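You operate a simulated robot arm through the tools that you are given. There is no shell and no other tool. Be economical: measure what you need, move in short steps, check, and stop when the job is done.

You are at the controls of a simulated two-armed robot. One attempt, no reset.

Task
Open the bottom drawer of the side bench, take the white pad and leave it in the inside of the bottom side bench drawer, then shut the drawer. Take the grey tray on the top of the square table and put it away on the open end of the drawer table. Take the small brown pad and put it in the purple tray. Press the forward button two times. Do these in any order. Set down upright: small brown pad.

It is judged by the outcome, as a careful person would: the job done as asked, and still so three seconds after it is handed in. It fails if anything else is knocked over, pushed out of place, dropped, spilled or broken.

Robot
Two 7-joint arms with fingered hands on one trunk, on a base that drives. Base frame: it is fixed to the floor where the robot stands at the start and does not move with it; the origin is under the middle of the robot, x ahead of it, y to its left, z up. Units: m, degrees, N and s.
The left shoulder is at the start at [0.03, 0.136, 1.205], the right one opposite. Places, roughly: bottom drawer of the side bench [0.7, 0.1, 0.6]; forward button [-6.7, -4.8, 1.3]; grey tray (28x18x5 cm) [-2.3, -1.1, 0.8]; inside of the bottom side bench drawer [0.8, 0.1, 0.6]; open end of the drawer table [-8.7, -1.2, 0.8]; purple tray (24x15x4 cm) [-0.7, -3.3, 0.9]; small brown pad (6x5x7 cm) [-4.8, -5.1, 1.2]; white pad (9x7x5 cm) [-2.4, 2.2, 0.8]. Payload 5 kg a hand.
The tool frame of a hand sits at the grasp point between the pads (the TCP): z along the fingers, y along the line on which they close. The tips reach 0.042 m beyond it. Largest opening 0.208 m; the body of the gripper starts 0.119 m behind the TCP. The gripper is a hand of 4 fingers: y runs from the thumb to the fingers, the wrist lies at [0, 0, -0.332] in the tool frame.
Orientation is told as [roll, pitch, yaw] about the base's x, y, z axes, in that order, counted from this pose: with the fingers straight down and closing along the base's y, the tool's x points along the base's -x, its y along +y and its z along -z.

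Tools
- The arms move only by the tool step_arm. It takes "left_moves", "right_moves" or both (then of equal length, played together; a hand with none holds still); each is text: rows parted by semicolons, each of 6 numbers parted by spaces: the shift along the tool's x, y, z in units of 30 mm (1.0 is 30 mm), then the turn, a rotation vector about the tool's x, y, z in units of 5 degrees (1.0 is 5 degrees). In form: dx dy dz ax ay az; .... A call has 1 to 8 rows; each row shifts and turns the commanded pose from where the row before left it, along the tool's axes as they then stand. A call with a number of a shift or a turn outside -1 to 1 is refused whole. Rows are played at 5 a second. More than 0.05 m and 8.6 degrees between two rows, and nothing of the call is played. A pose out of reach is approached as far as the arm can. The call stops where the force on the tool passes 40 N (or 10 N more than at its start, if that is more) or the arm is blocked; 0.2 s more then pass. In this call time passes only in rows, and 0.2 s behind the last. The reply holds the time, the measured pose of the TCP, the force on the tool along the base axes, the opening and the grip force, in the units named above and with some noise, with the torque about the TCP (base axes, N m) and any sound that the robot's microphone picked up.
- Cameras (640 x 400 px; columns grow to the right, rows downward): "scene" is now at [0.0339, -0.0191, 1.918]; the picture's right is [-0.26, -0.96, 0.00], its down [-0.83, 0.23, -0.50] and it looks along [0.48, -0.13, -0.87] (base axes); focal length 275 px, centre (320, 200). "left" rides on the left gripper at [-0.101, 0, -0.145] in its tool frame; the picture's right is [0.00, -1.00, 0.00], its down [0.82, 0.00, -0.57] and it looks along [0.57, 0.00, 0.82] (tool axes); focal length 261 px, centre (320, 200). "right" rides on the right gripper at [0.101, 0, -0.145] in its tool frame; the picture's right is [0.00, 1.00, 0.00], its down [-0.82, 0.00, -0.57] and it looks along [-0.57, 0.00, 0.82] (tool axes); focal length 261 px, centre (320, 200). There is no depth. A picture from a camera that has moved, and an enlarged one, comes with that camera's place and axes in the base frame and with its lens.
- camera(camera): a new picture of that camera. The clock stands still meanwhile.
- slide_trunk(by): slides the trunk up (or, below 0, down) by that many m; the arms and the scene camera ride with it, the base frame stays. It gives what a move gives, with no picture.
- steer(legs): drives the robot by 1 to 6 legs, each [ahead, left, turn to the left] in m, m and degrees, along the robot's own axes; the way and the turn of a leg run together, so that a leg with both is an arc; at most 1.5 m and 180 degrees a leg. The arms and the cameras ride along, it lands a little off, and it stops where it bumps. It gives what a move gives.
- finger_targets(finger1, finger2, finger3, thumb_bend, hand): sets how far each is bent, from 0 (flat) to 1 (curled in); at 0.3 the hand is open as for a grip, at 0.7 the pads meet at the TCP. One left out holds its place. A second passes; each finger stops where it meets its share of the squeeze, and holds until it gets a number again. It is the only way to open and close the hand. It gives what a move gives, with no picture; readings hold the bend of each and the force on the fingers (four entries, about 0 where the hand has none), thumb and palm.
- aim_head(pan, tilt): turns the head with the scene camera to pan (to the left, within 143 degrees either way) and tilt (down, from -29 to 69), counted from straight ahead of the robot. It gives what a move gives.
- inspect(camera, box): a new picture of the part [left, top, right, bottom] of that camera's present view, enlarged. The clock stands still meanwhile.
- job_done(): hands the job in; it is judged then, once.

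Go step by step. Nothing tells you exact positions but the pictures and the camera data: compare them with the known pose of the tool, close in by small moves and look again before you grip or let go. The budget is 165 turns and 138 pictures, counting those below and the enlarged ones. Unless the task says otherwise, let go and move clear before handing in.

The tools are called after "Call:" by a JSON object that holds its "op" and its "data". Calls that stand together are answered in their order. step_arm: Moves the arms, as the interface text tells. Its arguments: {"type":"object","properties":{"left_moves":{"type":"string"},"right_moves":{"type":"string"}},"required":[]} The other tools are called the same way: slide_trunk (by) slides the trunk up or down; finger_targets (finger1, finger2, finger3, thumb_bend, hand) moves the fingers one by one; steer (legs) drives the base; aim_head (pan, tilt) turns the head that bears the scene camera; camera (camera) takes a picture; inspect (camera, box) takes an enlarged picture of a part of a camera's view; job_done () hands the job in.

At the start:

```text
time_s: 0.0
left_eef_pos: [0.6021, 0.2476, 0.8776]
left_tool_rot: [0.0, 0.1, 0.0]
left_ft_force: [-0.2, -0.2, 0.2]
left_torque: [0.02, 0.0, 0.0]
left_opening: 0.2077
left_grip_force: 0.0
left_shape: jaw
left_bend: [0.3, 0.3, 0.3, 0.3]
left_finger forces: [0.0, 0.1, 0.0, 0.0, 0.0, 0.0]
right_eef_pos: [0.493, -0.2478, 0.8793]
right_tool_rot: [0.0, -0.1, 0.0]
right_ft_force: [0.3, -0.2, -0.3]
right_torque: [0.03, 0.03, -0.01]
right_opening: 0.2079
right_grip_force: 0.1
right_shape: jaw
right_bend: [0.3, 0.3, 0.3, 0.3]
right_finger forces: [0.1, 0.0, 0.0, 0.0, 0.0, 0.0]
trunk travel left (down, up): [-0.225, 0.265]
robot x, y, heading: [-0.0004, 0.0006, -0.2]
head pan, tilt: [-15.3, 59.9]
```

scene: 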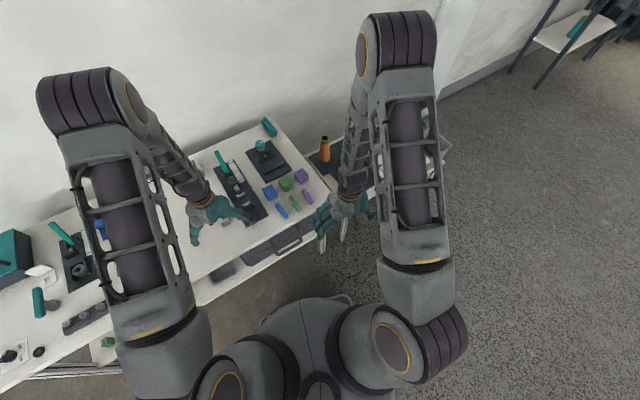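
right: 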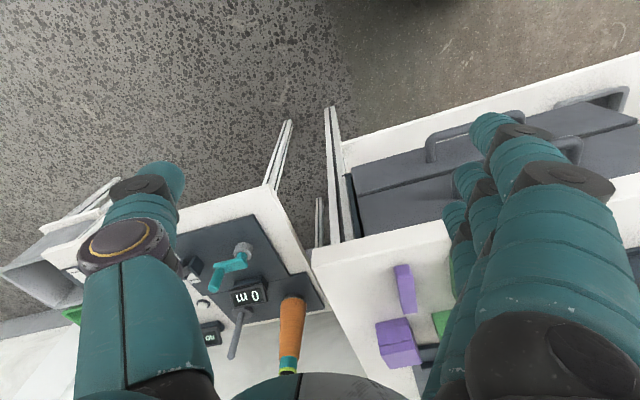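
left: 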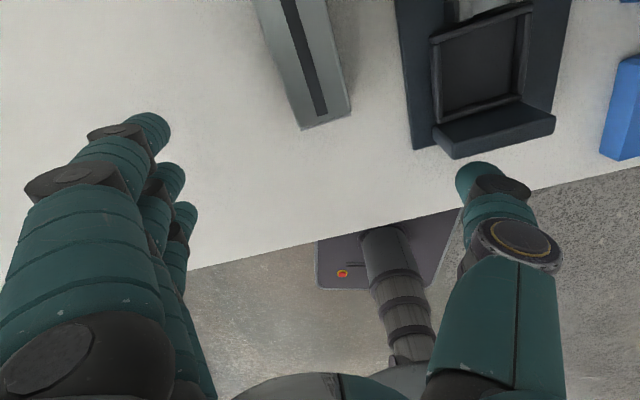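

I see the side bench ahead with the arms over it. I look around first, beginning with the drawers and the surroundings.

Call:
{"op": "aim_head", "data": {"pan": 0, "tilt": 50}}

Call:
{"op": "camera", "data": {"camera": "scene"}}

Call:
{"op": "aim_head", "data": {"pan": 135, "tilt": 20}}

Call:
{"op": "camera", "data": {"camera": "scene"}}

Call:
{"op": "aim_head", "data": {"pan": -140, "tilt": 15}}

Call:
{"op": "camera", "data": {"camera": "scene"}}

Call:
{"op": "aim_head", "data": {"pan": -70, "tilt": 25}}

Call:
{"op": "camera", "data": {"camera": "scene"}}

```text
time_s: 0.8
left_eef_pos: [0.6032, 0.2478, 0.8774]
left_tool_rot: [0.0, 0.0, -0.1]
left_ft_force: [0.1, 0.0, 0.0]
left_torque: [-0.01, 0.03, -0.01]
left_opening: 0.2079
left_grip_force: 0.2
left_shape: jaw
left_bend: [0.3, 0.3, 0.3, 0.3]
left_finger forces: [0.1, 0.1, 0.0, 0.0, 0.0, 0.0]
right_eef_pos: [0.4929, -0.2476, 0.8788]
right_tool_rot: [0.0, 0.0, -0.1]
right_ft_force: [-0.2, 0.0, -0.6]
right_torque: [-0.01, 0.0, 0.03]
right_opening: 0.2078
right_grip_force: 0.0
right_shape: jaw
right_bend: [0.3, 0.3, 0.3, 0.3]
right_finger forces: [0.0, 0.0, 0.0, 0.0, 0.0, 0.0]
trunk travel left (down, up): [-0.225, 0.265]
robot x, y, heading: [0.0011, -0.0003, 0.1]
head pan, tilt: [0.0, 50.0]
```

```text
134 pictures are left
camera scene: at [0.0465, -0.0016, 1.9304], right [0.0, -1.0, 0.0], down [-0.77, 0.0, -0.64], along [0.64, 0.0, -0.77], focal length 275 px, centre (320, 200)
```

scene: 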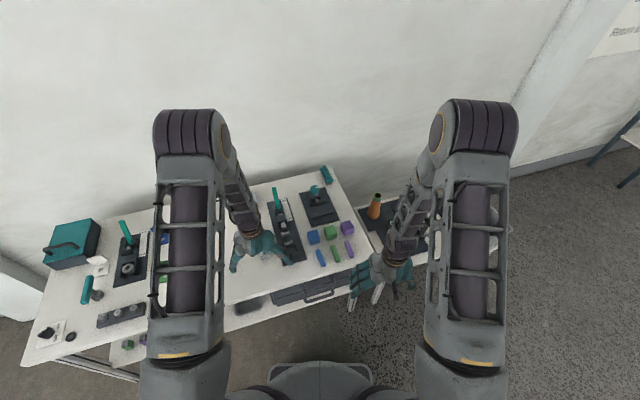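

```text
time_s: 3.0
left_eef_pos: [0.6034, 0.247, 0.8766]
left_tool_rot: [0.0, 0.0, 0.0]
left_ft_force: [-0.5, 0.4, -0.5]
left_torque: [-0.01, 0.0, 0.01]
left_opening: 0.208
left_grip_force: 0.1
left_shape: jaw
left_bend: [0.3, 0.3, 0.3, 0.3]
left_finger forces: [0.0, 0.1, 0.0, 0.1, 0.0, 0.1]
right_eef_pos: [0.4922, -0.2494, 0.8796]
right_tool_rot: [0.0, -0.1, -0.1]
right_ft_force: [0.4, 0.0, 0.6]
right_torque: [0.04, -0.02, 0.01]
right_opening: 0.2079
right_grip_force: 0.2
right_shape: jaw
right_bend: [0.3, 0.3, 0.3, 0.3]
right_finger forces: [0.0, 0.1, 0.1, 0.1, 0.0, 0.1]
trunk travel left (down, up): [-0.225, 0.265]
robot x, y, heading: [0.002, 0.0001, -0.2]
head pan, tilt: [135.0, 20.0]
```

```text
133 pictures are left
camera scene: at [-0.0963, 0.0644, 1.976], right [0.71, 0.71, 0.0], down [0.24, -0.24, -0.94], along [-0.66, 0.66, -0.34], focal length 275 px, centre (320, 200)
```

scene: 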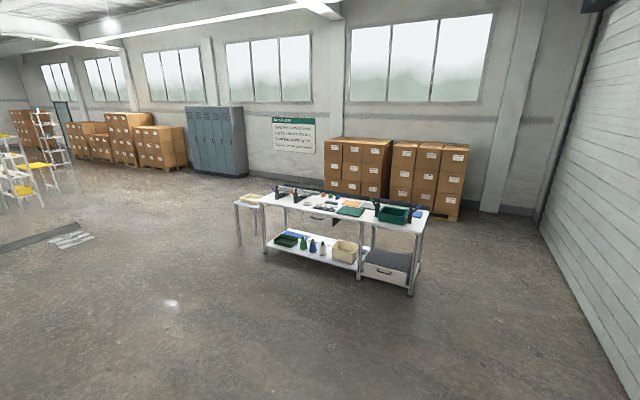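

```text
time_s: 6.8
left_eef_pos: [0.6028, 0.2487, 0.8771]
left_tool_rot: [0.0, 0.0, -0.1]
left_ft_force: [-0.4, 0.0, -0.4]
left_torque: [0.03, -0.03, 0.01]
left_opening: 0.2077
left_grip_force: 0.2
left_shape: jaw
left_bend: [0.3, 0.3, 0.3, 0.3]
left_finger forces: [0.0, 0.1, 0.1, 0.0, 0.1, 0.1]
right_eef_pos: [0.4926, -0.2487, 0.8801]
right_tool_rot: [0.0, 0.1, 0.1]
right_ft_force: [0.8, 0.0, -0.9]
right_torque: [-0.01, -0.01, -0.02]
right_opening: 0.2079
right_grip_force: 0.1
right_shape: jaw
right_bend: [0.3, 0.3, 0.3, 0.3]
right_finger forces: [0.0, 0.1, 0.0, 0.0, 0.0, 0.0]
trunk travel left (down, up): [-0.225, 0.265]
robot x, y, heading: [-0.0033, -0.0019, -0.0]
head pan, tilt: [-140.0, 15.0]
```

```text
132 pictures are left
camera scene: at [-0.102, -0.0616, 1.9842], right [-0.64, 0.77, 0.0], down [0.2, 0.17, -0.97], along [-0.74, -0.62, -0.26], focal length 275 px, centre (320, 200)
```

scene: 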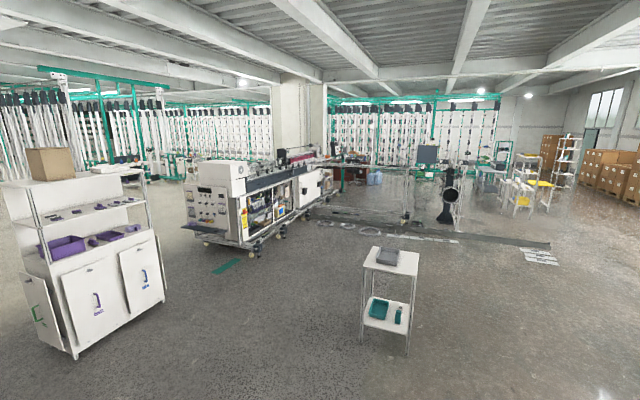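

```text
time_s: 8.2
left_eef_pos: [0.6028, 0.2477, 0.8768]
left_tool_rot: [0.0, 0.0, 0.0]
left_ft_force: [1.0, 0.2, -0.4]
left_torque: [0.0, 0.0, 0.01]
left_opening: 0.2078
left_grip_force: 0.1
left_shape: jaw
left_bend: [0.3, 0.3, 0.3, 0.3]
left_finger forces: [0.0, 0.0, 0.0, 0.1, 0.1, 0.1]
right_eef_pos: [0.4928, -0.248, 0.8785]
right_tool_rot: [0.0, 0.0, 0.0]
right_ft_force: [-0.1, -0.5, -0.6]
right_torque: [0.02, 0.01, -0.01]
right_opening: 0.2079
right_grip_force: 0.1
right_shape: jaw
right_bend: [0.3, 0.3, 0.3, 0.3]
right_finger forces: [0.1, 0.0, 0.0, 0.0, 0.1, 0.0]
trunk travel left (down, up): [-0.225, 0.265]
robot x, y, heading: [-0.0005, -0.0007, -0.3]
head pan, tilt: [-70.0, 25.0]
```

```text
131 pictures are left
camera scene: at [0.0009, -0.0881, 1.9679], right [-0.94, -0.34, 0.0], down [-0.14, 0.4, -0.91], along [0.31, -0.85, -0.42], focal length 275 px, centre (320, 200)
```

scene: 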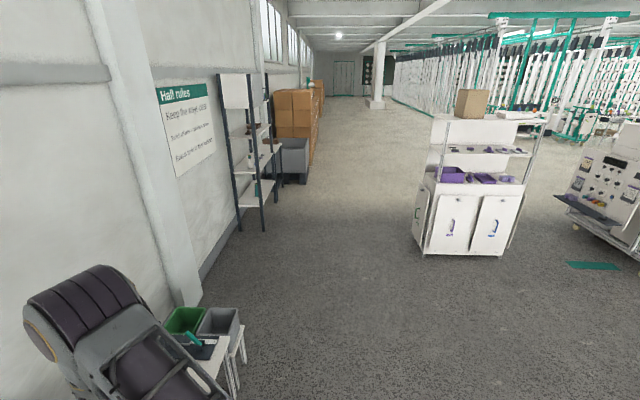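

The bench front is turned about 20° from me; I back off with a left turn so that I face the drawers squarely, and look.

Call:
{"op": "steer", "data": {"legs": [[-0.35, 0, 0], [0, 0, 20]]}}

Call:
{"op": "aim_head", "data": {"pan": 0, "tilt": 50}}

Call:
{"op": "camera", "data": {"camera": "scene"}}

Call:
{"op": "camera", "data": {"camera": "right"}}

```text
time_s: 11.5
left_eef_pos: [0.1307, 0.4385, 0.8776]
left_tool_rot: [0.0, 0.0, 19.9]
left_ft_force: [-1.0, 0.9, 0.4]
left_torque: [-0.07, -0.01, 0.02]
left_opening: 0.2074
left_grip_force: 0.0
left_shape: jaw
left_bend: [0.3, 0.3, 0.3, 0.3]
left_finger forces: [0.0, 0.0, 0.0, 0.1, 0.0, 0.0]
right_eef_pos: [0.1962, -0.0655, 0.8798]
right_tool_rot: [0.0, 0.0, 19.8]
right_ft_force: [-0.9, 0.4, -0.1]
right_torque: [-0.05, -0.01, -0.01]
right_opening: 0.2078
right_grip_force: 0.0
right_shape: jaw
right_bend: [0.3, 0.3, 0.3, 0.3]
right_finger forces: [0.1, 0.1, 0.1, 0.0, 0.0, 0.1]
trunk travel left (down, up): [-0.225, 0.265]
robot x, y, heading: [-0.3494, 0.0042, 19.7]
head pan, tilt: [-70.0, 25.0]
```

```text
time_s: 12.9
left_eef_pos: [0.1315, 0.4387, 0.8783]
left_tool_rot: [-0.1, 0.0, 19.8]
left_ft_force: [0.2, 0.0, -0.3]
left_torque: [0.01, 0.01, -0.03]
left_opening: 0.2078
left_grip_force: 0.0
left_shape: jaw
left_bend: [0.3, 0.3, 0.3, 0.3]
left_finger forces: [0.0, 0.1, 0.0, 0.1, 0.0, 0.0]
right_eef_pos: [0.1968, -0.0661, 0.8803]
right_tool_rot: [-0.1, 0.0, 19.8]
right_ft_force: [-0.2, -0.6, -0.3]
right_torque: [0.0, -0.01, 0.0]
right_opening: 0.2079
right_grip_force: 0.1
right_shape: jaw
right_bend: [0.3, 0.3, 0.3, 0.3]
right_finger forces: [0.0, 0.0, 0.1, 0.1, 0.1, 0.0]
trunk travel left (down, up): [-0.225, 0.265]
robot x, y, heading: [-0.3504, 0.0016, 19.9]
head pan, tilt: [0.0, 50.0]
```

```text
130 pictures are left
camera scene: at [-0.3071, 0.0149, 1.9304], right [0.34, -0.94, 0.0], down [-0.72, -0.26, -0.64], along [0.6, 0.22, -0.77], focal length 275 px, centre (320, 200)
```

scene: 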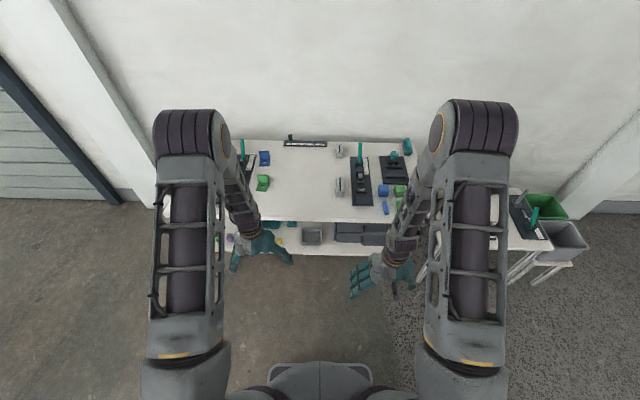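

```text
129 pictures are left
camera right: at [0.103, -0.1001, 1.0248], right [-0.34, 0.94, 0.0], down [0.77, 0.28, 0.57], along [0.54, 0.19, -0.82], focal length 261 px, centre (320, 200)
```

right: 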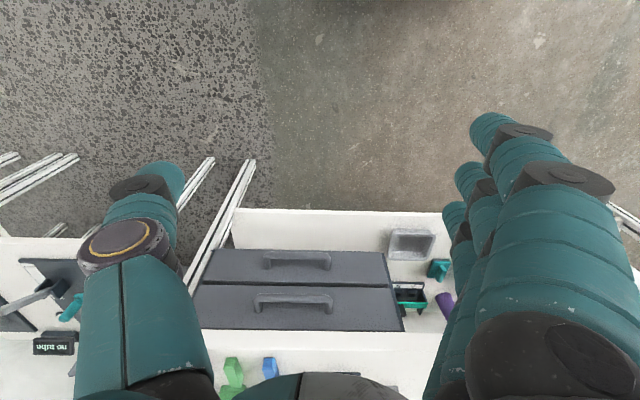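

The bottom drawer's handle seems to be about 0.86 m ahead, 0.31 m right, z≈0.6. I lower the trunk and pitch the right hand 45° forward to get near it.

Call:
{"op": "slide_trunk", "data": {"by": -0.2}}

Call:
{"op": "step_arm", "data": {"right_moves": "0 -0.25 0 0 -1 0;0 -0.25 0 0 -1 0;0 -0.25 0 0 -1 0;0 -0.25 0 0 -1 0;0 -0.25 0 0 -1 0;0 -0.25 0 0 -1 0;0 -0.25 0 0 -1 0;0 -0.25 0 0 -1 0"}}

Call:
{"op": "camera", "data": {"camera": "right"}}

```text
time_s: 15.1
left_eef_pos: [0.1311, 0.4391, 0.6781]
left_tool_rot: [0.0, -0.1, 19.8]
left_ft_force: [0.1, -0.7, 0.4]
left_torque: [0.04, 0.01, -0.04]
left_opening: 0.2079
left_grip_force: 0.0
left_shape: jaw
left_bend: [0.3, 0.3, 0.3, 0.3]
left_finger forces: [0.1, 0.1, 0.0, 0.0, 0.0, 0.0]
right_eef_pos: [0.1964, -0.066, 0.6799]
right_tool_rot: [0.0, 0.0, 19.9]
right_ft_force: [-0.4, 0.5, -0.1]
right_torque: [-0.02, 0.0, 0.03]
right_opening: 0.208
right_grip_force: 0.0
right_shape: jaw
right_bend: [0.3, 0.3, 0.3, 0.3]
right_finger forces: [0.1, 0.0, 0.1, 0.0, 0.1, 0.1]
trunk travel left (down, up): [-0.025, 0.465]
robot x, y, heading: [-0.3533, -0.0002, 19.6]
head pan, tilt: [0.0, 50.0]
```

```text
time_s: 16.9
left_eef_pos: [0.1312, 0.4378, 0.6781]
left_tool_rot: [0.0, 0.0, 19.8]
left_ft_force: [-0.6, -0.4, -0.1]
left_torque: [0.04, 0.0, 0.0]
left_opening: 0.2081
left_grip_force: 0.1
left_shape: jaw
left_bend: [0.3, 0.3, 0.3, 0.3]
left_finger forces: [0.0, 0.1, 0.0, 0.1, 0.0, 0.0]
right_eef_pos: [0.2169, -0.1222, 0.6801]
right_tool_rot: [0.0, -40.1, 20.0]
right_ft_force: [0.1, -0.1, 0.9]
right_torque: [0.01, -0.01, 0.0]
right_opening: 0.208
right_grip_force: 0.2
right_shape: jaw
right_bend: [0.3, 0.3, 0.3, 0.3]
right_finger forces: [0.0, 0.0, 0.1, 0.0, 0.0, 0.0]
trunk travel left (down, up): [-0.025, 0.465]
robot x, y, heading: [-0.3516, 0.0023, 19.9]
head pan, tilt: [0.0, 50.0]
```

```text
128 pictures are left
camera right: at [0.0583, -0.1803, 0.726], right [-0.34, 0.94, 0.0], down [0.25, 0.08, 0.97], along [0.91, 0.33, -0.26], focal length 261 px, centre (320, 200)
```

right: 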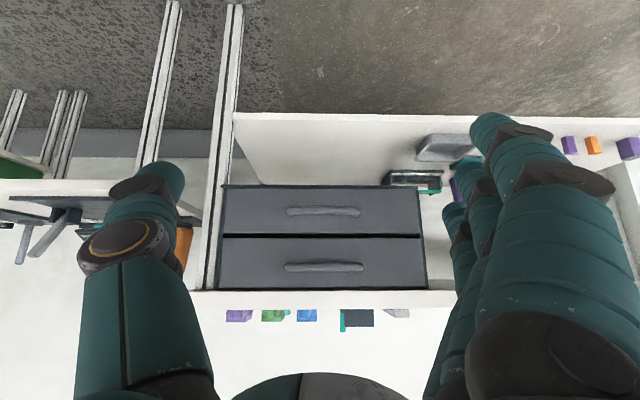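

The handle resolves to about 0.53 m along the bench normal and z≈0.607, nearly in line with the hand. I move most of the way and look.

Call:
{"op": "step_arm", "data": {"right_moves": "-0.74 0.02 0.95 0 0 0;-0.74 0.02 0.95 0 0 0;-0.74 0.02 0.95 0 0 0;-0.74 0.02 0.95 0 0 0;-0.74 0.02 0.95 0 0 0;-0.74 0.02 0.95 0 0 0;-0.74 0.02 0.95 0 0 0;-0.6 0.02 0.7 0 0 0"}}

Call:
{"op": "camera", "data": {"camera": "right"}}

```text
time_s: 18.7
left_eef_pos: [0.131, 0.4391, 0.6776]
left_tool_rot: [0.1, 0.1, 19.8]
left_ft_force: [-0.6, -0.2, -0.2]
left_torque: [-0.04, 0.03, -0.04]
left_opening: 0.208
left_grip_force: 0.0
left_shape: jaw
left_bend: [0.3, 0.3, 0.3, 0.3]
left_finger forces: [0.1, 0.1, 0.0, 0.0, 0.0, 0.1]
right_eef_pos: [0.4737, -0.0258, 0.6214]
right_tool_rot: [0.1, -39.8, 19.8]
right_ft_force: [0.2, 0.0, -1.1]
right_torque: [0.04, -0.03, 0.0]
right_opening: 0.208
right_grip_force: 0.1
right_shape: jaw
right_bend: [0.3, 0.3, 0.3, 0.3]
right_finger forces: [0.1, 0.1, 0.0, 0.0, 0.0, 0.1]
trunk travel left (down, up): [-0.025, 0.465]
robot x, y, heading: [-0.3513, -0.0014, 19.8]
head pan, tilt: [0.0, 50.0]
```

```text
127 pictures are left
camera right: at [0.3147, -0.0838, 0.6674], right [-0.34, 0.94, 0.0], down [0.25, 0.09, 0.96], along [0.91, 0.33, -0.26], focal length 261 px, centre (320, 200)
```

right: 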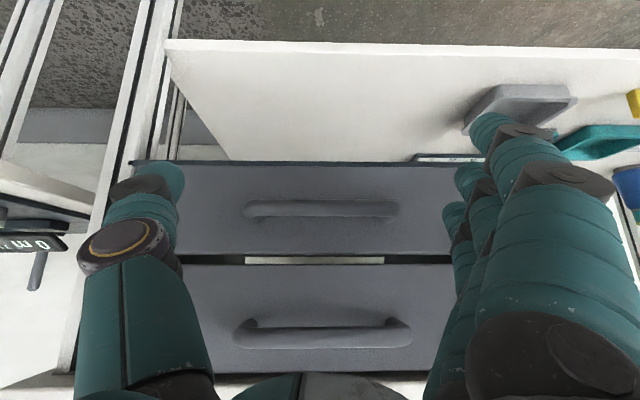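

Still aligned with the bottom handle. I move the last 7 cm so that thumb and fingers stand at either end of it.

Call:
{"op": "step_arm", "data": {"right_moves": "-0.5 0 0.6 0 0 0;-0.5 0 0.6 0 0 0;-0.5 0 0.6 0 0 0"}}

Call:
{"op": "camera", "data": {"camera": "right"}}

```text
time_s: 19.6
left_eef_pos: [0.1324, 0.4378, 0.6775]
left_tool_rot: [0.1, 0.0, 19.7]
left_ft_force: [0.5, 0.8, -0.5]
left_torque: [-0.05, 0.04, 0.03]
left_opening: 0.2079
left_grip_force: 0.0
left_shape: jaw
left_bend: [0.3, 0.3, 0.3, 0.3]
left_finger forces: [0.0, 0.0, 0.1, 0.0, 0.0, 0.0]
right_eef_pos: [0.5302, -0.0116, 0.6024]
right_tool_rot: [-0.5, -38.9, 20.3]
right_ft_force: [-9.7, -4.0, 3.4]
right_torque: [0.78, -0.21, 1.53]
right_opening: 0.2077
right_grip_force: 0.0
right_shape: jaw
right_bend: [0.3, 0.3, 0.25, 0.3]
right_finger forces: [0.0, 0.1, 10.6, 0.0, 0.1, 0.1]
trunk travel left (down, up): [-0.025, 0.465]
robot x, y, heading: [-0.3553, -0.0028, 20.0]
head pan, tilt: [0.0, 50.0]
stopped in row 3 (right hand): the force on the tool passed its limit at 44 N (the readings are from after the stop); the commanded pose is now the measured one
```

```text
126 pictures are left
camera right: at [0.3714, -0.0685, 0.6527], right [-0.34, 0.94, -0.01], down [0.26, 0.1, 0.96], along [0.9, 0.32, -0.28], focal length 261 px, centre (320, 200)
```

right: 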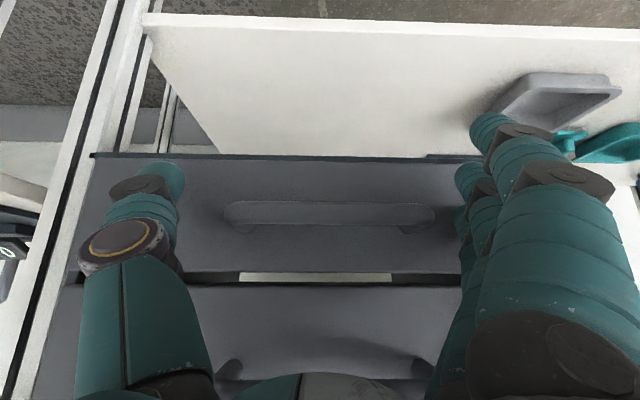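

The upper finger touches the drawer face; I ease back a few mm and squeeze the handle's ends.

Call:
{"op": "step_arm", "data": {"right_moves": "0.13 0 -0.11 0 0 0"}}

Call:
{"op": "finger_targets", "data": {"hand": "right", "finger1": 0.5, "finger2": 0.5, "finger3": 0.5, "thumb_bend": 0.5}}

Call:
{"op": "camera", "data": {"camera": "right"}}

```text
time_s: 20.0
left_eef_pos: [0.1317, 0.4385, 0.6779]
left_tool_rot: [0.1, 0.1, 19.9]
left_ft_force: [0.2, 0.4, -0.1]
left_torque: [0.03, -0.02, 0.0]
left_opening: 0.2075
left_grip_force: 0.0
left_shape: jaw
left_bend: [0.3, 0.3, 0.3, 0.3]
left_finger forces: [0.1, 0.1, 0.0, 0.0, 0.0, 0.0]
right_eef_pos: [0.5272, -0.0117, 0.6049]
right_tool_rot: [-0.5, -39.2, 20.2]
right_ft_force: [-1.5, 0.4, 0.1]
right_torque: [0.01, -0.01, 0.15]
right_opening: 0.2077
right_grip_force: 0.1
right_shape: jaw
right_bend: [0.3, 0.3, 0.29, 0.3]
right_finger forces: [0.0, 0.1, 1.1, 0.0, 0.1, 0.0]
trunk travel left (down, up): [-0.025, 0.465]
robot x, y, heading: [-0.3509, -0.0034, 19.7]
head pan, tilt: [0.0, 50.0]
```

```text
time_s: 21.0
left_eef_pos: [0.1312, 0.438, 0.6773]
left_tool_rot: [0.0, 0.0, 19.8]
left_ft_force: [0.7, 0.1, -0.1]
left_torque: [0.01, -0.03, 0.0]
left_opening: 0.2078
left_grip_force: 0.1
left_shape: jaw
left_bend: [0.3, 0.3, 0.3, 0.3]
left_finger forces: [0.1, 0.0, 0.0, 0.0, 0.0, 0.0]
right_eef_pos: [0.5245, -0.012, 0.6024]
right_tool_rot: [-0.6, -38.9, 20.3]
right_ft_force: [-23.1, -4.6, -5.0]
right_torque: [-0.36, 0.21, 2.9]
right_opening: 0.124
right_grip_force: 12.9
right_shape: fingers
right_bend: [0.5, 0.49, 0.33, 0.49]
right_finger forces: [0.0, 1.6, 21.8, 0.1, 2.7, 0.1]
trunk travel left (down, up): [-0.025, 0.465]
robot x, y, heading: [-0.3514, 0.0008, 19.8]
head pan, tilt: [0.0, 50.0]
```

```text
125 pictures are left
camera right: at [0.3662, -0.0699, 0.6524], right [-0.34, 0.94, 0.0], down [0.26, 0.1, 0.96], along [0.9, 0.32, -0.28], focal length 261 px, centre (320, 200)
```

right: 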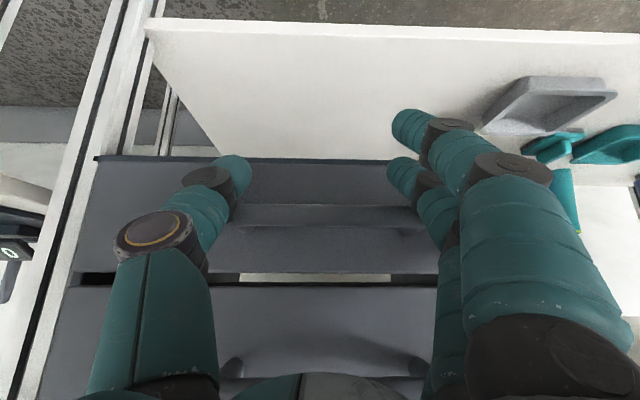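

The fingertips slipped below the bar, so the hand must lie flatter. I open, back off, and pitch to about 75° at bar height.

Call:
{"op": "finger_targets", "data": {"hand": "right", "finger1": 0.3, "finger2": 0.3, "finger3": 0.3, "thumb_bend": 0.3}}

Call:
{"op": "step_arm", "data": {"right_moves": "0.8 0 -0.8 0 0 0;0.4 0 -0.4 0 -1 0;0 0 0 0 -1 0;0 0 0 0 -1 0;0 0 0 0 -1 0;0 0 0 0 -1 0;0 0 0 0 -1 0;0 0 0 0 -1 0"}}

Call:
{"op": "camera", "data": {"camera": "right"}}

```text
time_s: 22.0
left_eef_pos: [0.1321, 0.438, 0.6778]
left_tool_rot: [0.0, 0.0, 19.8]
left_ft_force: [-0.2, 0.4, 0.4]
left_torque: [0.01, -0.02, 0.0]
left_opening: 0.208
left_grip_force: 0.0
left_shape: jaw
left_bend: [0.3, 0.3, 0.3, 0.3]
left_finger forces: [0.0, 0.0, 0.1, 0.1, 0.0, 0.1]
right_eef_pos: [0.5256, -0.0132, 0.604]
right_tool_rot: [-0.5, -39.0, 20.2]
right_ft_force: [-18.7, -16.9, 0.9]
right_torque: [0.04, 0.07, 2.36]
right_opening: 0.2232
right_grip_force: 11.9
right_shape: fingers
right_bend: [0.3, 0.3, 0.31, 0.3]
right_finger forces: [0.0, 0.0, 23.2, 0.0, 0.0, 0.1]
trunk travel left (down, up): [-0.025, 0.465]
robot x, y, heading: [-0.3559, -0.0017, 19.9]
head pan, tilt: [0.0, 50.0]
```

```text
time_s: 23.8
left_eef_pos: [0.1327, 0.4383, 0.6766]
left_tool_rot: [0.0, 0.0, 19.7]
left_ft_force: [0.5, 0.6, 0.2]
left_torque: [0.0, 0.05, -0.02]
left_opening: 0.2079
left_grip_force: 0.1
left_shape: jaw
left_bend: [0.3, 0.3, 0.3, 0.3]
left_finger forces: [0.0, 0.1, 0.1, 0.1, 0.0, 0.0]
right_eef_pos: [0.4787, -0.0283, 0.6093]
right_tool_rot: [-1.4, -74.1, 21.4]
right_ft_force: [0.6, 0.4, 1.0]
right_torque: [0.01, 0.1, 0.04]
right_opening: 0.2237
right_grip_force: 0.0
right_shape: fingers
right_bend: [0.3, 0.3, 0.3, 0.3]
right_finger forces: [0.1, 0.1, 0.0, 0.0, 0.0, 0.1]
trunk travel left (down, up): [-0.025, 0.465]
robot x, y, heading: [-0.3511, 0.0002, 19.7]
head pan, tilt: [0.0, 50.0]
```

```text
124 pictures are left
camera right: at [0.3231, -0.0863, 0.5519], right [-0.34, 0.94, 0.0], down [-0.31, -0.11, 0.95], along [0.89, 0.32, 0.33], focal length 261 px, centre (320, 200)
```

right: 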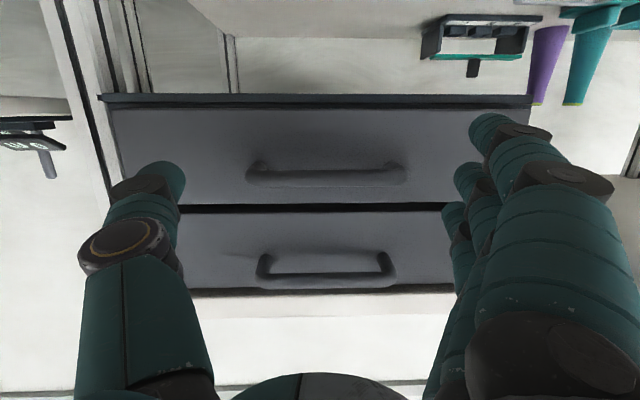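

Now the thumb and the middle finger are level with the bottom handle. I advance 5.5 cm and close.

Call:
{"op": "step_arm", "data": {"right_moves": "-0.25 0.1 0.85 0 0 0;-0.25 0.1 0.85 0 0 0"}}

Call:
{"op": "finger_targets", "data": {"hand": "right", "finger1": 0.5, "finger2": 0.5, "finger3": 0.5, "thumb_bend": 0.5}}

Call:
{"op": "camera", "data": {"camera": "right"}}

```text
time_s: 24.4
left_eef_pos: [0.1311, 0.4383, 0.6777]
left_tool_rot: [0.0, 0.0, 19.8]
left_ft_force: [1.0, 0.5, -1.1]
left_torque: [-0.02, 0.01, 0.01]
left_opening: 0.2077
left_grip_force: 0.0
left_shape: jaw
left_bend: [0.3, 0.3, 0.3, 0.3]
left_finger forces: [0.0, 0.0, 0.0, 0.1, 0.1, 0.0]
right_eef_pos: [0.5256, -0.0045, 0.6088]
right_tool_rot: [-1.4, -74.1, 21.3]
right_ft_force: [0.6, -0.8, -1.1]
right_torque: [-0.01, -0.06, 0.02]
right_opening: 0.2235
right_grip_force: 0.0
right_shape: fingers
right_bend: [0.3, 0.3, 0.3, 0.3]
right_finger forces: [0.1, 0.1, 0.1, 0.0, 0.0, 0.0]
trunk travel left (down, up): [-0.025, 0.465]
robot x, y, heading: [-0.3511, -0.0004, 19.7]
head pan, tilt: [0.0, 50.0]
```

```text
time_s: 25.4
left_eef_pos: [0.1312, 0.4385, 0.6785]
left_tool_rot: [-0.1, 0.0, 19.8]
left_ft_force: [0.0, -0.5, -0.3]
left_torque: [-0.02, 0.0, -0.02]
left_opening: 0.2076
left_grip_force: 0.0
left_shape: jaw
left_bend: [0.3, 0.3, 0.3, 0.3]
left_finger forces: [0.1, 0.1, 0.0, 0.1, 0.1, 0.0]
right_eef_pos: [0.5245, -0.0066, 0.6099]
right_tool_rot: [-1.5, -74.1, 21.3]
right_ft_force: [-11.7, -17.7, -2.3]
right_torque: [-0.34, -0.55, 2.19]
right_opening: 0.1419
right_grip_force: 26.1
right_shape: fingers
right_bend: [0.5, 0.42, 0.38, 0.46]
right_finger forces: [0.0, 7.5, 20.7, 0.1, 23.2, 0.0]
trunk travel left (down, up): [-0.025, 0.465]
robot x, y, heading: [-0.3494, -0.0022, 19.8]
head pan, tilt: [0.0, 50.0]
```

```text
123 pictures are left
camera right: at [0.3689, -0.0632, 0.5528], right [-0.34, 0.94, 0.0], down [-0.3, -0.11, 0.95], along [0.89, 0.32, 0.32], focal length 261 px, centre (320, 200)
```

right: 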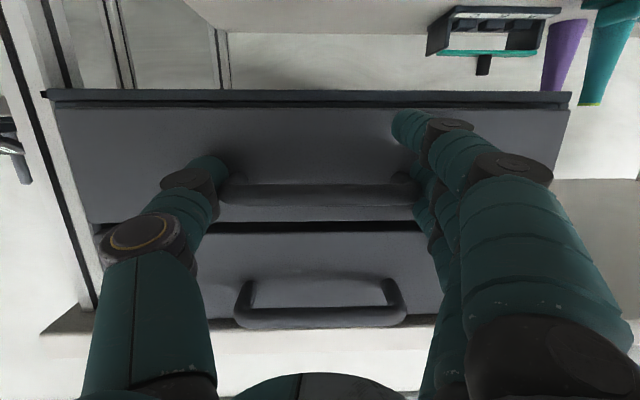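

The thumb and fingers hold the handle's ends with 26 N. I pull straight back.

Call:
{"op": "step_arm", "data": {"right_moves": "0.14 0 -0.5 0 0 0;0.14 0 -0.5 0 0 0;0.14 0 -0.5 0 0 0;0.14 0 -0.5 0 0 0;0.14 0 -0.5 0 0 0;0.14 0 -0.5 0 0 0;0.14 0 -0.5 0 0 0;0.14 0 -0.5 0 0 0"}}

Call:
{"op": "camera", "data": {"camera": "right"}}

```text
time_s: 27.2
left_eef_pos: [0.1329, 0.4377, 0.6772]
left_tool_rot: [0.0, 0.0, 19.8]
left_ft_force: [0.1, -0.2, -1.5]
left_torque: [0.02, 0.0, -0.02]
left_opening: 0.2078
left_grip_force: 0.1
left_shape: jaw
left_bend: [0.3, 0.3, 0.3, 0.3]
left_finger forces: [0.0, 0.0, 0.0, 0.0, 0.0, 0.0]
right_eef_pos: [0.4094, -0.0471, 0.6094]
right_tool_rot: [-1.5, -74.1, 21.3]
right_ft_force: [-1.9, 1.4, -1.4]
right_torque: [-0.15, -0.38, 1.06]
right_opening: 0.1387
right_grip_force: 20.3
right_shape: fingers
right_bend: [0.5, 0.41, 0.39, 0.46]
right_finger forces: [0.0, 13.4, 10.9, 0.0, 15.9, 0.1]
trunk travel left (down, up): [-0.025, 0.465]
robot x, y, heading: [-0.3522, 0.0002, 20.0]
head pan, tilt: [0.0, 50.0]
```

```text
122 pictures are left
camera right: at [0.2535, -0.1044, 0.5526], right [-0.34, 0.94, 0.0], down [-0.31, -0.11, 0.95], along [0.89, 0.32, 0.32], focal length 261 px, centre (320, 200)
```

right: 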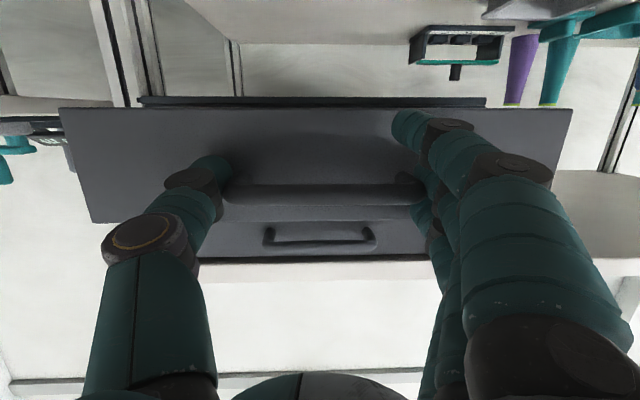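

The drawer follows. I pull another 14 cm.

Call:
{"op": "step_arm", "data": {"right_moves": "0.17 0 -0.6 0 0 0;0.17 0 -0.6 0 0 0;0.17 0 -0.6 0 0 0;0.17 0 -0.6 0 0 0;0.17 0 -0.6 0 0 0;0.17 0 -0.6 0 0 0;0.17 0 -0.6 0 0 0;0.17 0 -0.6 0 0 0"}}

Call:
{"op": "camera", "data": {"camera": "scene"}}

```text
time_s: 29.0
left_eef_pos: [0.1312, 0.441, 0.6766]
left_tool_rot: [-0.1, 0.0, 19.9]
left_ft_force: [-1.2, 2.3, 0.0]
left_torque: [-0.33, -0.27, 0.02]
left_opening: 0.2078
left_grip_force: 0.0
left_shape: jaw
left_bend: [0.3, 0.3, 0.3, 0.3]
left_finger forces: [0.0, 0.0, 0.0, 0.0, 0.0, 0.0]
right_eef_pos: [0.2692, -0.0975, 0.6122]
right_tool_rot: [-2.0, -74.2, 21.9]
right_ft_force: [18.4, 13.1, -12.7]
right_torque: [-0.34, 0.29, -0.44]
right_opening: 0.1347
right_grip_force: 15.4
right_shape: fingers
right_bend: [0.5, 0.4, 0.44, 0.47]
right_finger forces: [0.1, 18.3, 0.1, 0.0, 12.3, 0.0]
trunk travel left (down, up): [-0.025, 0.465]
robot x, y, heading: [-0.3488, -0.0026, 19.5]
head pan, tilt: [0.0, 50.0]
```

```text
121 pictures are left
camera scene: at [-0.3084, 0.019, 1.7302], right [0.34, -0.94, 0.0], down [-0.72, -0.26, -0.64], along [0.6, 0.22, -0.77], focal length 275 px, centre (320, 200)
```

scene: 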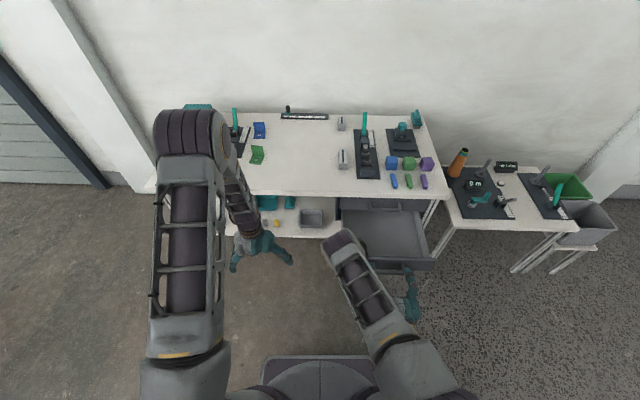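

The drawer is open about 25 cm. I release, back off, and bring the hand back to pointing down.

Call:
{"op": "finger_targets", "data": {"hand": "right", "finger1": 0.3, "finger2": 0.3, "finger3": 0.3, "thumb_bend": 0.3}}

Call:
{"op": "step_arm", "data": {"right_moves": "0.28 0 -0.96 0 0 0;0.28 0 -0.96 0 0 0;0.28 0 -0.96 0 0 0"}}

Call:
{"op": "steer", "data": {"legs": [[-0.4, 0, 0]]}}

Call:
{"op": "slide_trunk", "data": {"by": 0.2}}

Call:
{"op": "step_arm", "data": {"right_moves": "0 0 0 0 1 0;0 0 0 0 1 0;0 0 0 0 1 0;0 0 0 0 1 0;0 0 0 0 1 0;0 0 0 0 1 0;0 0 0 0 1 0;0 0 0 0 1 0"}}

Call:
{"op": "step_arm", "data": {"right_moves": "0 0 0 0 1 0;0 0 0 0 1 0;0 0 0 0 1 0;0 0 0 0 1 0;0 0 0 0 1 0;0 0 0 0 1 0;0 0 0 0 0.8 0"}}

Call:
{"op": "camera", "data": {"camera": "scene"}}

```text
time_s: 30.0
left_eef_pos: [0.1322, 0.4367, 0.6778]
left_tool_rot: [0.0, 0.0, 19.8]
left_ft_force: [-1.1, 0.1, -0.1]
left_torque: [0.0, 0.0, 0.04]
left_opening: 0.208
left_grip_force: 0.0
left_shape: jaw
left_bend: [0.3, 0.3, 0.3, 0.3]
left_finger forces: [0.0, 0.1, 0.0, 0.1, 0.0, 0.0]
right_eef_pos: [0.2682, -0.0991, 0.6108]
right_tool_rot: [-1.5, -74.0, 21.3]
right_ft_force: [-0.4, -0.9, 0.1]
right_torque: [0.0, -0.01, 0.02]
right_opening: 0.2232
right_grip_force: 0.1
right_shape: fingers
right_bend: [0.3, 0.3, 0.3, 0.3]
right_finger forces: [0.1, 0.0, 0.1, 0.0, 0.0, 0.0]
trunk travel left (down, up): [-0.025, 0.465]
robot x, y, heading: [-0.3521, 0.0013, 19.9]
head pan, tilt: [0.0, 50.0]
```

```text
time_s: 30.8
left_eef_pos: [0.1307, 0.4375, 0.6779]
left_tool_rot: [0.0, 0.0, 19.9]
left_ft_force: [-0.4, -0.1, -0.3]
left_torque: [-0.07, -0.03, 0.0]
left_opening: 0.208
left_grip_force: 0.0
left_shape: jaw
left_bend: [0.3, 0.3, 0.3, 0.3]
left_finger forces: [0.0, 0.0, 0.1, 0.1, 0.0, 0.0]
right_eef_pos: [0.2247, -0.1032, 0.6109]
right_tool_rot: [-1.9, -73.6, 21.3]
right_ft_force: [-0.2, 0.3, 0.0]
right_torque: [-0.05, 0.02, -0.02]
right_opening: 0.2233
right_grip_force: 0.1
right_shape: fingers
right_bend: [0.3, 0.3, 0.3, 0.3]
right_finger forces: [0.1, 0.1, 0.1, 0.0, 0.1, 0.0]
right hand out of reach, approached as far as the arm can: row 2, 3
trunk travel left (down, up): [-0.025, 0.465]
robot x, y, heading: [-0.3478, -0.0029, 19.7]
head pan, tilt: [0.0, 50.0]
```

```text
time_s: 33.3
left_eef_pos: [-0.2494, 0.3028, 0.6786]
left_tool_rot: [0.0, 0.0, 20.3]
left_ft_force: [0.2, 0.0, -0.8]
left_torque: [0.03, -0.06, 0.0]
left_opening: 0.2078
left_grip_force: 0.1
left_shape: jaw
left_bend: [0.3, 0.3, 0.3, 0.3]
left_finger forces: [0.0, 0.1, 0.0, 0.0, 0.1, 0.1]
right_eef_pos: [-0.1535, -0.238, 0.611]
right_tool_rot: [-1.7, -73.6, 21.4]
right_ft_force: [0.4, 0.8, 0.1]
right_torque: [0.06, 0.0, -0.02]
right_opening: 0.2236
right_grip_force: 0.1
right_shape: fingers
right_bend: [0.3, 0.3, 0.3, 0.3]
right_finger forces: [0.1, 0.0, 0.1, 0.0, 0.0, 0.0]
trunk travel left (down, up): [-0.025, 0.465]
robot x, y, heading: [-0.7309, -0.1387, 20.1]
head pan, tilt: [0.0, 50.0]
```

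```text
time_s: 35.4
left_eef_pos: [-0.2494, 0.3039, 0.8786]
left_tool_rot: [0.0, 0.0, 20.2]
left_ft_force: [-0.4, -0.3, 0.0]
left_torque: [-0.03, 0.02, 0.05]
left_opening: 0.208
left_grip_force: 0.0
left_shape: jaw
left_bend: [0.3, 0.3, 0.3, 0.3]
left_finger forces: [0.0, 0.1, 0.1, 0.1, 0.1, 0.0]
right_eef_pos: [-0.1538, -0.2371, 0.8104]
right_tool_rot: [-1.8, -73.5, 21.5]
right_ft_force: [-0.9, -0.5, -0.7]
right_torque: [0.0, 0.0, 0.01]
right_opening: 0.2235
right_grip_force: 0.0
right_shape: fingers
right_bend: [0.3, 0.3, 0.3, 0.3]
right_finger forces: [0.0, 0.0, 0.0, 0.0, 0.0, 0.0]
trunk travel left (down, up): [-0.225, 0.265]
robot x, y, heading: [-0.7289, -0.1412, 19.9]
head pan, tilt: [0.0, 50.0]
```

```text
time_s: 37.2
left_eef_pos: [-0.2493, 0.3025, 0.8782]
left_tool_rot: [0.1, 0.0, 20.2]
left_ft_force: [-0.5, 0.0, -0.1]
left_torque: [0.0, 0.01, 0.02]
left_opening: 0.208
left_grip_force: 0.1
left_shape: jaw
left_bend: [0.3, 0.3, 0.3, 0.3]
left_finger forces: [0.0, 0.0, 0.0, 0.0, 0.0, 0.1]
right_eef_pos: [-0.1528, -0.2379, 0.8106]
right_tool_rot: [-0.6, -33.6, 20.1]
right_ft_force: [-0.2, 0.7, -0.4]
right_torque: [-0.02, -0.01, 0.0]
right_opening: 0.2234
right_grip_force: 0.0
right_shape: fingers
right_bend: [0.3, 0.3, 0.3, 0.3]
right_finger forces: [0.0, 0.0, 0.1, 0.0, 0.0, 0.0]
trunk travel left (down, up): [-0.225, 0.265]
robot x, y, heading: [-0.7286, -0.1354, 20.2]
head pan, tilt: [0.0, 50.0]
```

```text
time_s: 38.8
left_eef_pos: [-0.2497, 0.3033, 0.8777]
left_tool_rot: [0.2, 0.0, 20.4]
left_ft_force: [-2.5, 1.7, 0.1]
left_torque: [-0.31, -0.27, 0.04]
left_opening: 0.2077
left_grip_force: 0.1
left_shape: jaw
left_bend: [0.3, 0.3, 0.3, 0.3]
left_finger forces: [0.0, 0.0, 0.0, 0.0, 0.0, 0.1]
right_eef_pos: [-0.1531, -0.2404, 0.8088]
right_tool_rot: [-0.6, 0.6, 19.6]
right_ft_force: [-2.6, -3.8, -2.0]
right_torque: [0.52, -0.35, 0.04]
right_opening: 0.224
right_grip_force: 0.1
right_shape: fingers
right_bend: [0.3, 0.3, 0.3, 0.3]
right_finger forces: [0.0, 0.0, 0.0, 0.1, 0.0, 0.0]
trunk travel left (down, up): [-0.225, 0.265]
robot x, y, heading: [-0.73, -0.1366, 20.2]
head pan, tilt: [0.0, 50.0]
```

```text
120 pictures are left
camera scene: at [-0.6855, -0.1251, 1.9302], right [0.35, -0.94, 0.0], down [-0.72, -0.26, -0.64], along [0.6, 0.22, -0.77], focal length 275 px, centre (320, 200)
```

scene: 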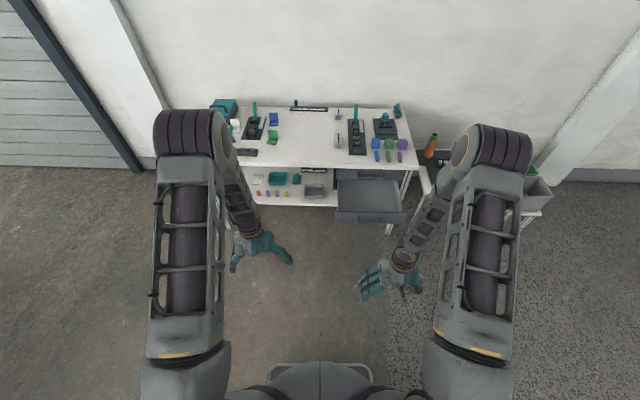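

The drawer is open and clear. Next I drive to the bench with the white pad, trunk slightly raised, stopping short of it.

Call:
{"op": "slide_trunk", "data": {"by": 0.12}}

Call:
{"op": "steer", "data": {"legs": [[0, 0, 120], [0.963, 0, 0], [0.963, 0, 0], [0, 0, -28]]}}

Call:
{"op": "camera", "data": {"camera": "scene"}}

```text
time_s: 40.3
left_eef_pos: [-0.2488, 0.3035, 0.9969]
left_tool_rot: [0.0, -0.1, 20.2]
left_ft_force: [0.5, 0.1, 0.1]
left_torque: [0.01, 0.01, -0.02]
left_opening: 0.2078
left_grip_force: 0.0
left_shape: jaw
left_bend: [0.3, 0.3, 0.3, 0.3]
left_finger forces: [0.0, 0.0, 0.1, 0.0, 0.1, 0.0]
right_eef_pos: [-0.1538, -0.237, 0.9315]
right_tool_rot: [-0.5, 0.5, 19.8]
right_ft_force: [0.3, 0.3, -0.2]
right_torque: [0.01, 0.05, 0.0]
right_opening: 0.2241
right_grip_force: 0.1
right_shape: fingers
right_bend: [0.3, 0.3, 0.3, 0.3]
right_finger forces: [0.0, 0.1, 0.0, 0.0, 0.1, 0.0]
trunk travel left (down, up): [-0.345, 0.145]
robot x, y, heading: [-0.7295, -0.1383, 20.0]
head pan, tilt: [0.0, 50.0]
```

```text
time_s: 56.2
left_eef_pos: [-2.5976, 1.6034, 0.9978]
left_tool_rot: [-0.1, 0.0, 109.8]
left_ft_force: [0.6, 0.8, -0.6]
left_torque: [-0.01, 0.07, 0.0]
left_opening: 0.2079
left_grip_force: 0.0
left_shape: jaw
left_bend: [0.3, 0.3, 0.3, 0.3]
left_finger forces: [0.1, 0.1, 0.1, 0.0, 0.1, 0.0]
right_eef_pos: [-2.0549, 1.6961, 0.9301]
right_tool_rot: [-0.4, 0.3, 109.5]
right_ft_force: [1.3, 0.1, 0.1]
right_torque: [-0.04, 0.05, 0.02]
right_opening: 0.224
right_grip_force: 0.1
right_shape: fingers
right_bend: [0.3, 0.3, 0.3, 0.3]
right_finger forces: [0.0, 0.0, 0.0, 0.1, 0.0, 0.0]
trunk travel left (down, up): [-0.345, 0.145]
robot x, y, heading: [-2.1619, 1.1222, 109.8]
head pan, tilt: [0.0, 50.0]
```

```text
119 pictures are left
camera scene: at [-2.1758, 1.1637, 2.0504], right [0.94, 0.34, 0.0], down [0.26, -0.72, -0.64], along [-0.22, 0.6, -0.77], focal length 275 px, centre (320, 200)
```

scene: 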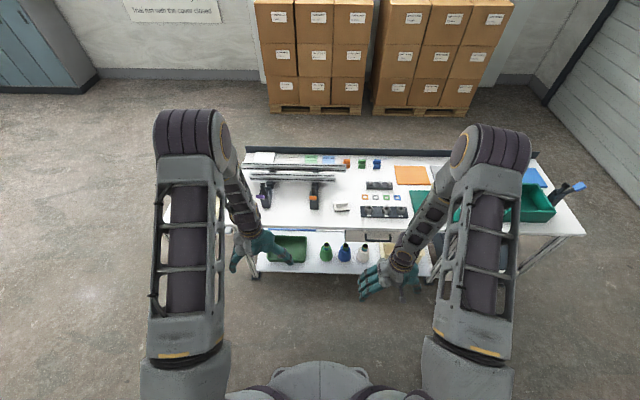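

The white pad should be the light thing near the middle of the bench. I zoom in.

Call:
{"op": "inspect", "data": {"camera": "scene", "box": [240, 140, 430, 260]}}

```text
3.33 times, centred on (335, 200) of scene
camera zoom: at [-2.1758, 1.1637, 2.0504], right [0.94, 0.34, 0.0], down [0.26, -0.72, -0.64], along [-0.22, 0.6, -0.77], focal length 916 px, centre (270, 200)
```

zoom: 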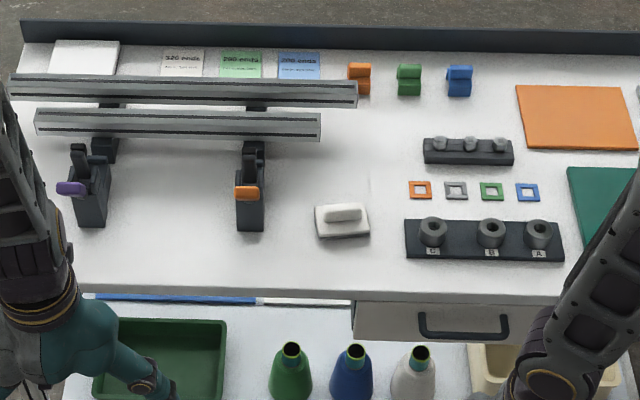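

Found it: a white pad with a bar on top at about (-2.40, 2.14). I drive closer and bring the right hand over it.

Call:
{"op": "steer", "data": {"legs": [[0.25, 0.13, 0]]}}

Call:
{"op": "step_arm", "data": {"right_moves": "-0.9 0.15 0 0 0 0;-0.9 0.15 0 0 0 0;-0.9 0.15 0 0 0 0;-0.9 0.15 0 0 0 0;-0.9 0.15 0 0 0 0;-0.9 0.15 0 0 0 0;-0.9 0.15 0 0 0 0"}}

Call:
{"op": "camera", "data": {"camera": "right"}}

```text
time_s: 58.2
left_eef_pos: [-2.8048, 1.7936, 0.9973]
left_tool_rot: [0.0, 0.0, 109.9]
left_ft_force: [-0.1, 0.3, -0.1]
left_torque: [-0.08, -0.04, 0.01]
left_opening: 0.2079
left_grip_force: 0.0
left_shape: jaw
left_bend: [0.3, 0.3, 0.3, 0.3]
left_finger forces: [0.0, 0.0, 0.0, 0.1, 0.0, 0.1]
right_eef_pos: [-2.2641, 1.8885, 0.93]
right_tool_rot: [-0.5, 0.5, 109.5]
right_ft_force: [0.1, 0.2, 0.1]
right_torque: [-0.04, -0.03, 0.02]
right_opening: 0.2241
right_grip_force: 0.1
right_shape: fingers
right_bend: [0.3, 0.3, 0.3, 0.3]
right_finger forces: [0.1, 0.1, 0.0, 0.0, 0.0, 0.1]
trunk travel left (down, up): [-0.345, 0.145]
robot x, y, heading: [-2.3698, 1.3084, 110.1]
head pan, tilt: [0.0, 50.0]
```

```text
time_s: 59.8
left_eef_pos: [-2.8048, 1.7943, 0.9973]
left_tool_rot: [-0.1, 0.0, 109.9]
left_ft_force: [0.4, 0.8, -0.8]
left_torque: [-0.05, -0.02, -0.02]
left_opening: 0.2078
left_grip_force: 0.0
left_shape: jaw
left_bend: [0.3, 0.3, 0.3, 0.3]
left_finger forces: [0.0, 0.1, 0.0, 0.0, 0.0, 0.0]
right_eef_pos: [-2.3587, 2.0551, 0.9284]
right_tool_rot: [-0.5, 0.5, 109.4]
right_ft_force: [0.4, 1.4, -0.5]
right_torque: [-0.06, -0.02, 0.03]
right_opening: 0.2238
right_grip_force: 0.1
right_shape: fingers
right_bend: [0.3, 0.3, 0.3, 0.3]
right_finger forces: [0.0, 0.1, 0.0, 0.0, 0.0, 0.1]
trunk travel left (down, up): [-0.345, 0.145]
robot x, y, heading: [-2.3623, 1.3106, 109.8]
head pan, tilt: [0.0, 50.0]
```

```text
117 pictures are left
camera right: at [-2.3255, 1.9597, 1.0734], right [-0.94, -0.33, -0.01], down [-0.28, 0.78, 0.56], along [-0.18, 0.54, -0.83], focal length 261 px, centre (320, 200)
```

right: 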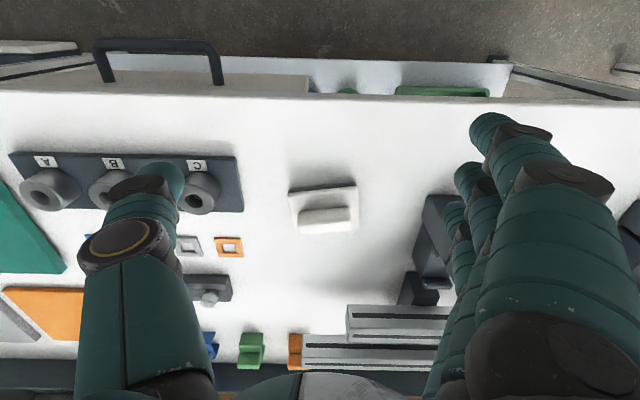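

The pad is about 10 cm ahead of the TCP and turned ~6°. I narrow the fingers to clear the neighbours, move over it and come down partway.

Call:
{"op": "finger_targets", "data": {"hand": "right", "finger1": 0.42, "finger2": 0.42, "finger3": 0.42, "thumb_bend": 0.42}}

Call:
{"op": "step_arm", "data": {"right_moves": "-0.87 0.03 0 0 0 -0.3;-0.87 0.03 0 0 0 -0.3;-0.87 0.03 0 0 0 -0.3;-0.87 0.03 0 0 0 -0.3;0 0 0.8 0 0 0;0 0 0.8 0 0 0"}}

Call:
{"op": "camera", "data": {"camera": "right"}}

```text
time_s: 60.8
left_eef_pos: [-2.8055, 1.7954, 0.9978]
left_tool_rot: [-0.1, 0.0, 109.9]
left_ft_force: [0.0, -0.1, -0.7]
left_torque: [-0.03, -0.04, -0.01]
left_opening: 0.2079
left_grip_force: 0.0
left_shape: jaw
left_bend: [0.3, 0.3, 0.3, 0.3]
left_finger forces: [0.0, 0.1, 0.1, 0.0, 0.0, 0.0]
right_eef_pos: [-2.3582, 2.0534, 0.9283]
right_tool_rot: [-0.5, 0.5, 109.4]
right_ft_force: [0.5, -0.1, 0.9]
right_torque: [-0.02, -0.01, 0.02]
right_opening: 0.1631
right_grip_force: 0.1
right_shape: fingers
right_bend: [0.42, 0.42, 0.42, 0.42]
right_finger forces: [0.1, 0.0, 0.1, 0.0, 0.1, 0.0]
trunk travel left (down, up): [-0.345, 0.145]
robot x, y, heading: [-2.3668, 1.3134, 109.7]
head pan, tilt: [0.0, 50.0]
```

```text
time_s: 62.2
left_eef_pos: [-2.8051, 1.7951, 0.9967]
left_tool_rot: [0.0, 0.0, 109.9]
left_ft_force: [-0.2, 0.1, -0.3]
left_torque: [-0.02, -0.07, 0.0]
left_opening: 0.2078
left_grip_force: 0.0
left_shape: jaw
left_bend: [0.3, 0.3, 0.3, 0.3]
left_finger forces: [0.1, 0.1, 0.1, 0.0, 0.0, 0.1]
right_eef_pos: [-2.3999, 2.1525, 0.8774]
right_tool_rot: [-0.5, 0.5, 115.5]
right_ft_force: [0.2, 0.8, 0.7]
right_torque: [-0.15, -0.05, -0.03]
right_opening: 0.163
right_grip_force: 0.0
right_shape: fingers
right_bend: [0.42, 0.42, 0.42, 0.42]
right_finger forces: [0.0, 0.0, 0.0, 0.0, 0.1, 0.0]
trunk travel left (down, up): [-0.345, 0.145]
robot x, y, heading: [-2.3672, 1.3088, 110.1]
head pan, tilt: [0.0, 50.0]
```

```text
116 pictures are left
camera right: at [-2.3573, 2.0616, 1.024], right [-0.9, -0.43, -0.01], down [-0.36, 0.74, 0.56], along [-0.23, 0.51, -0.83], focal length 261 px, centre (320, 200)
```

right: 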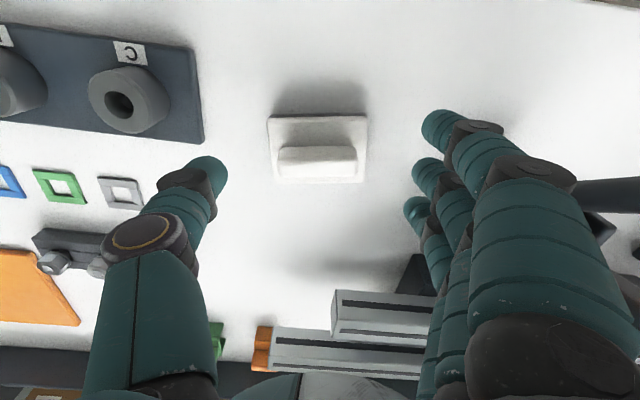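

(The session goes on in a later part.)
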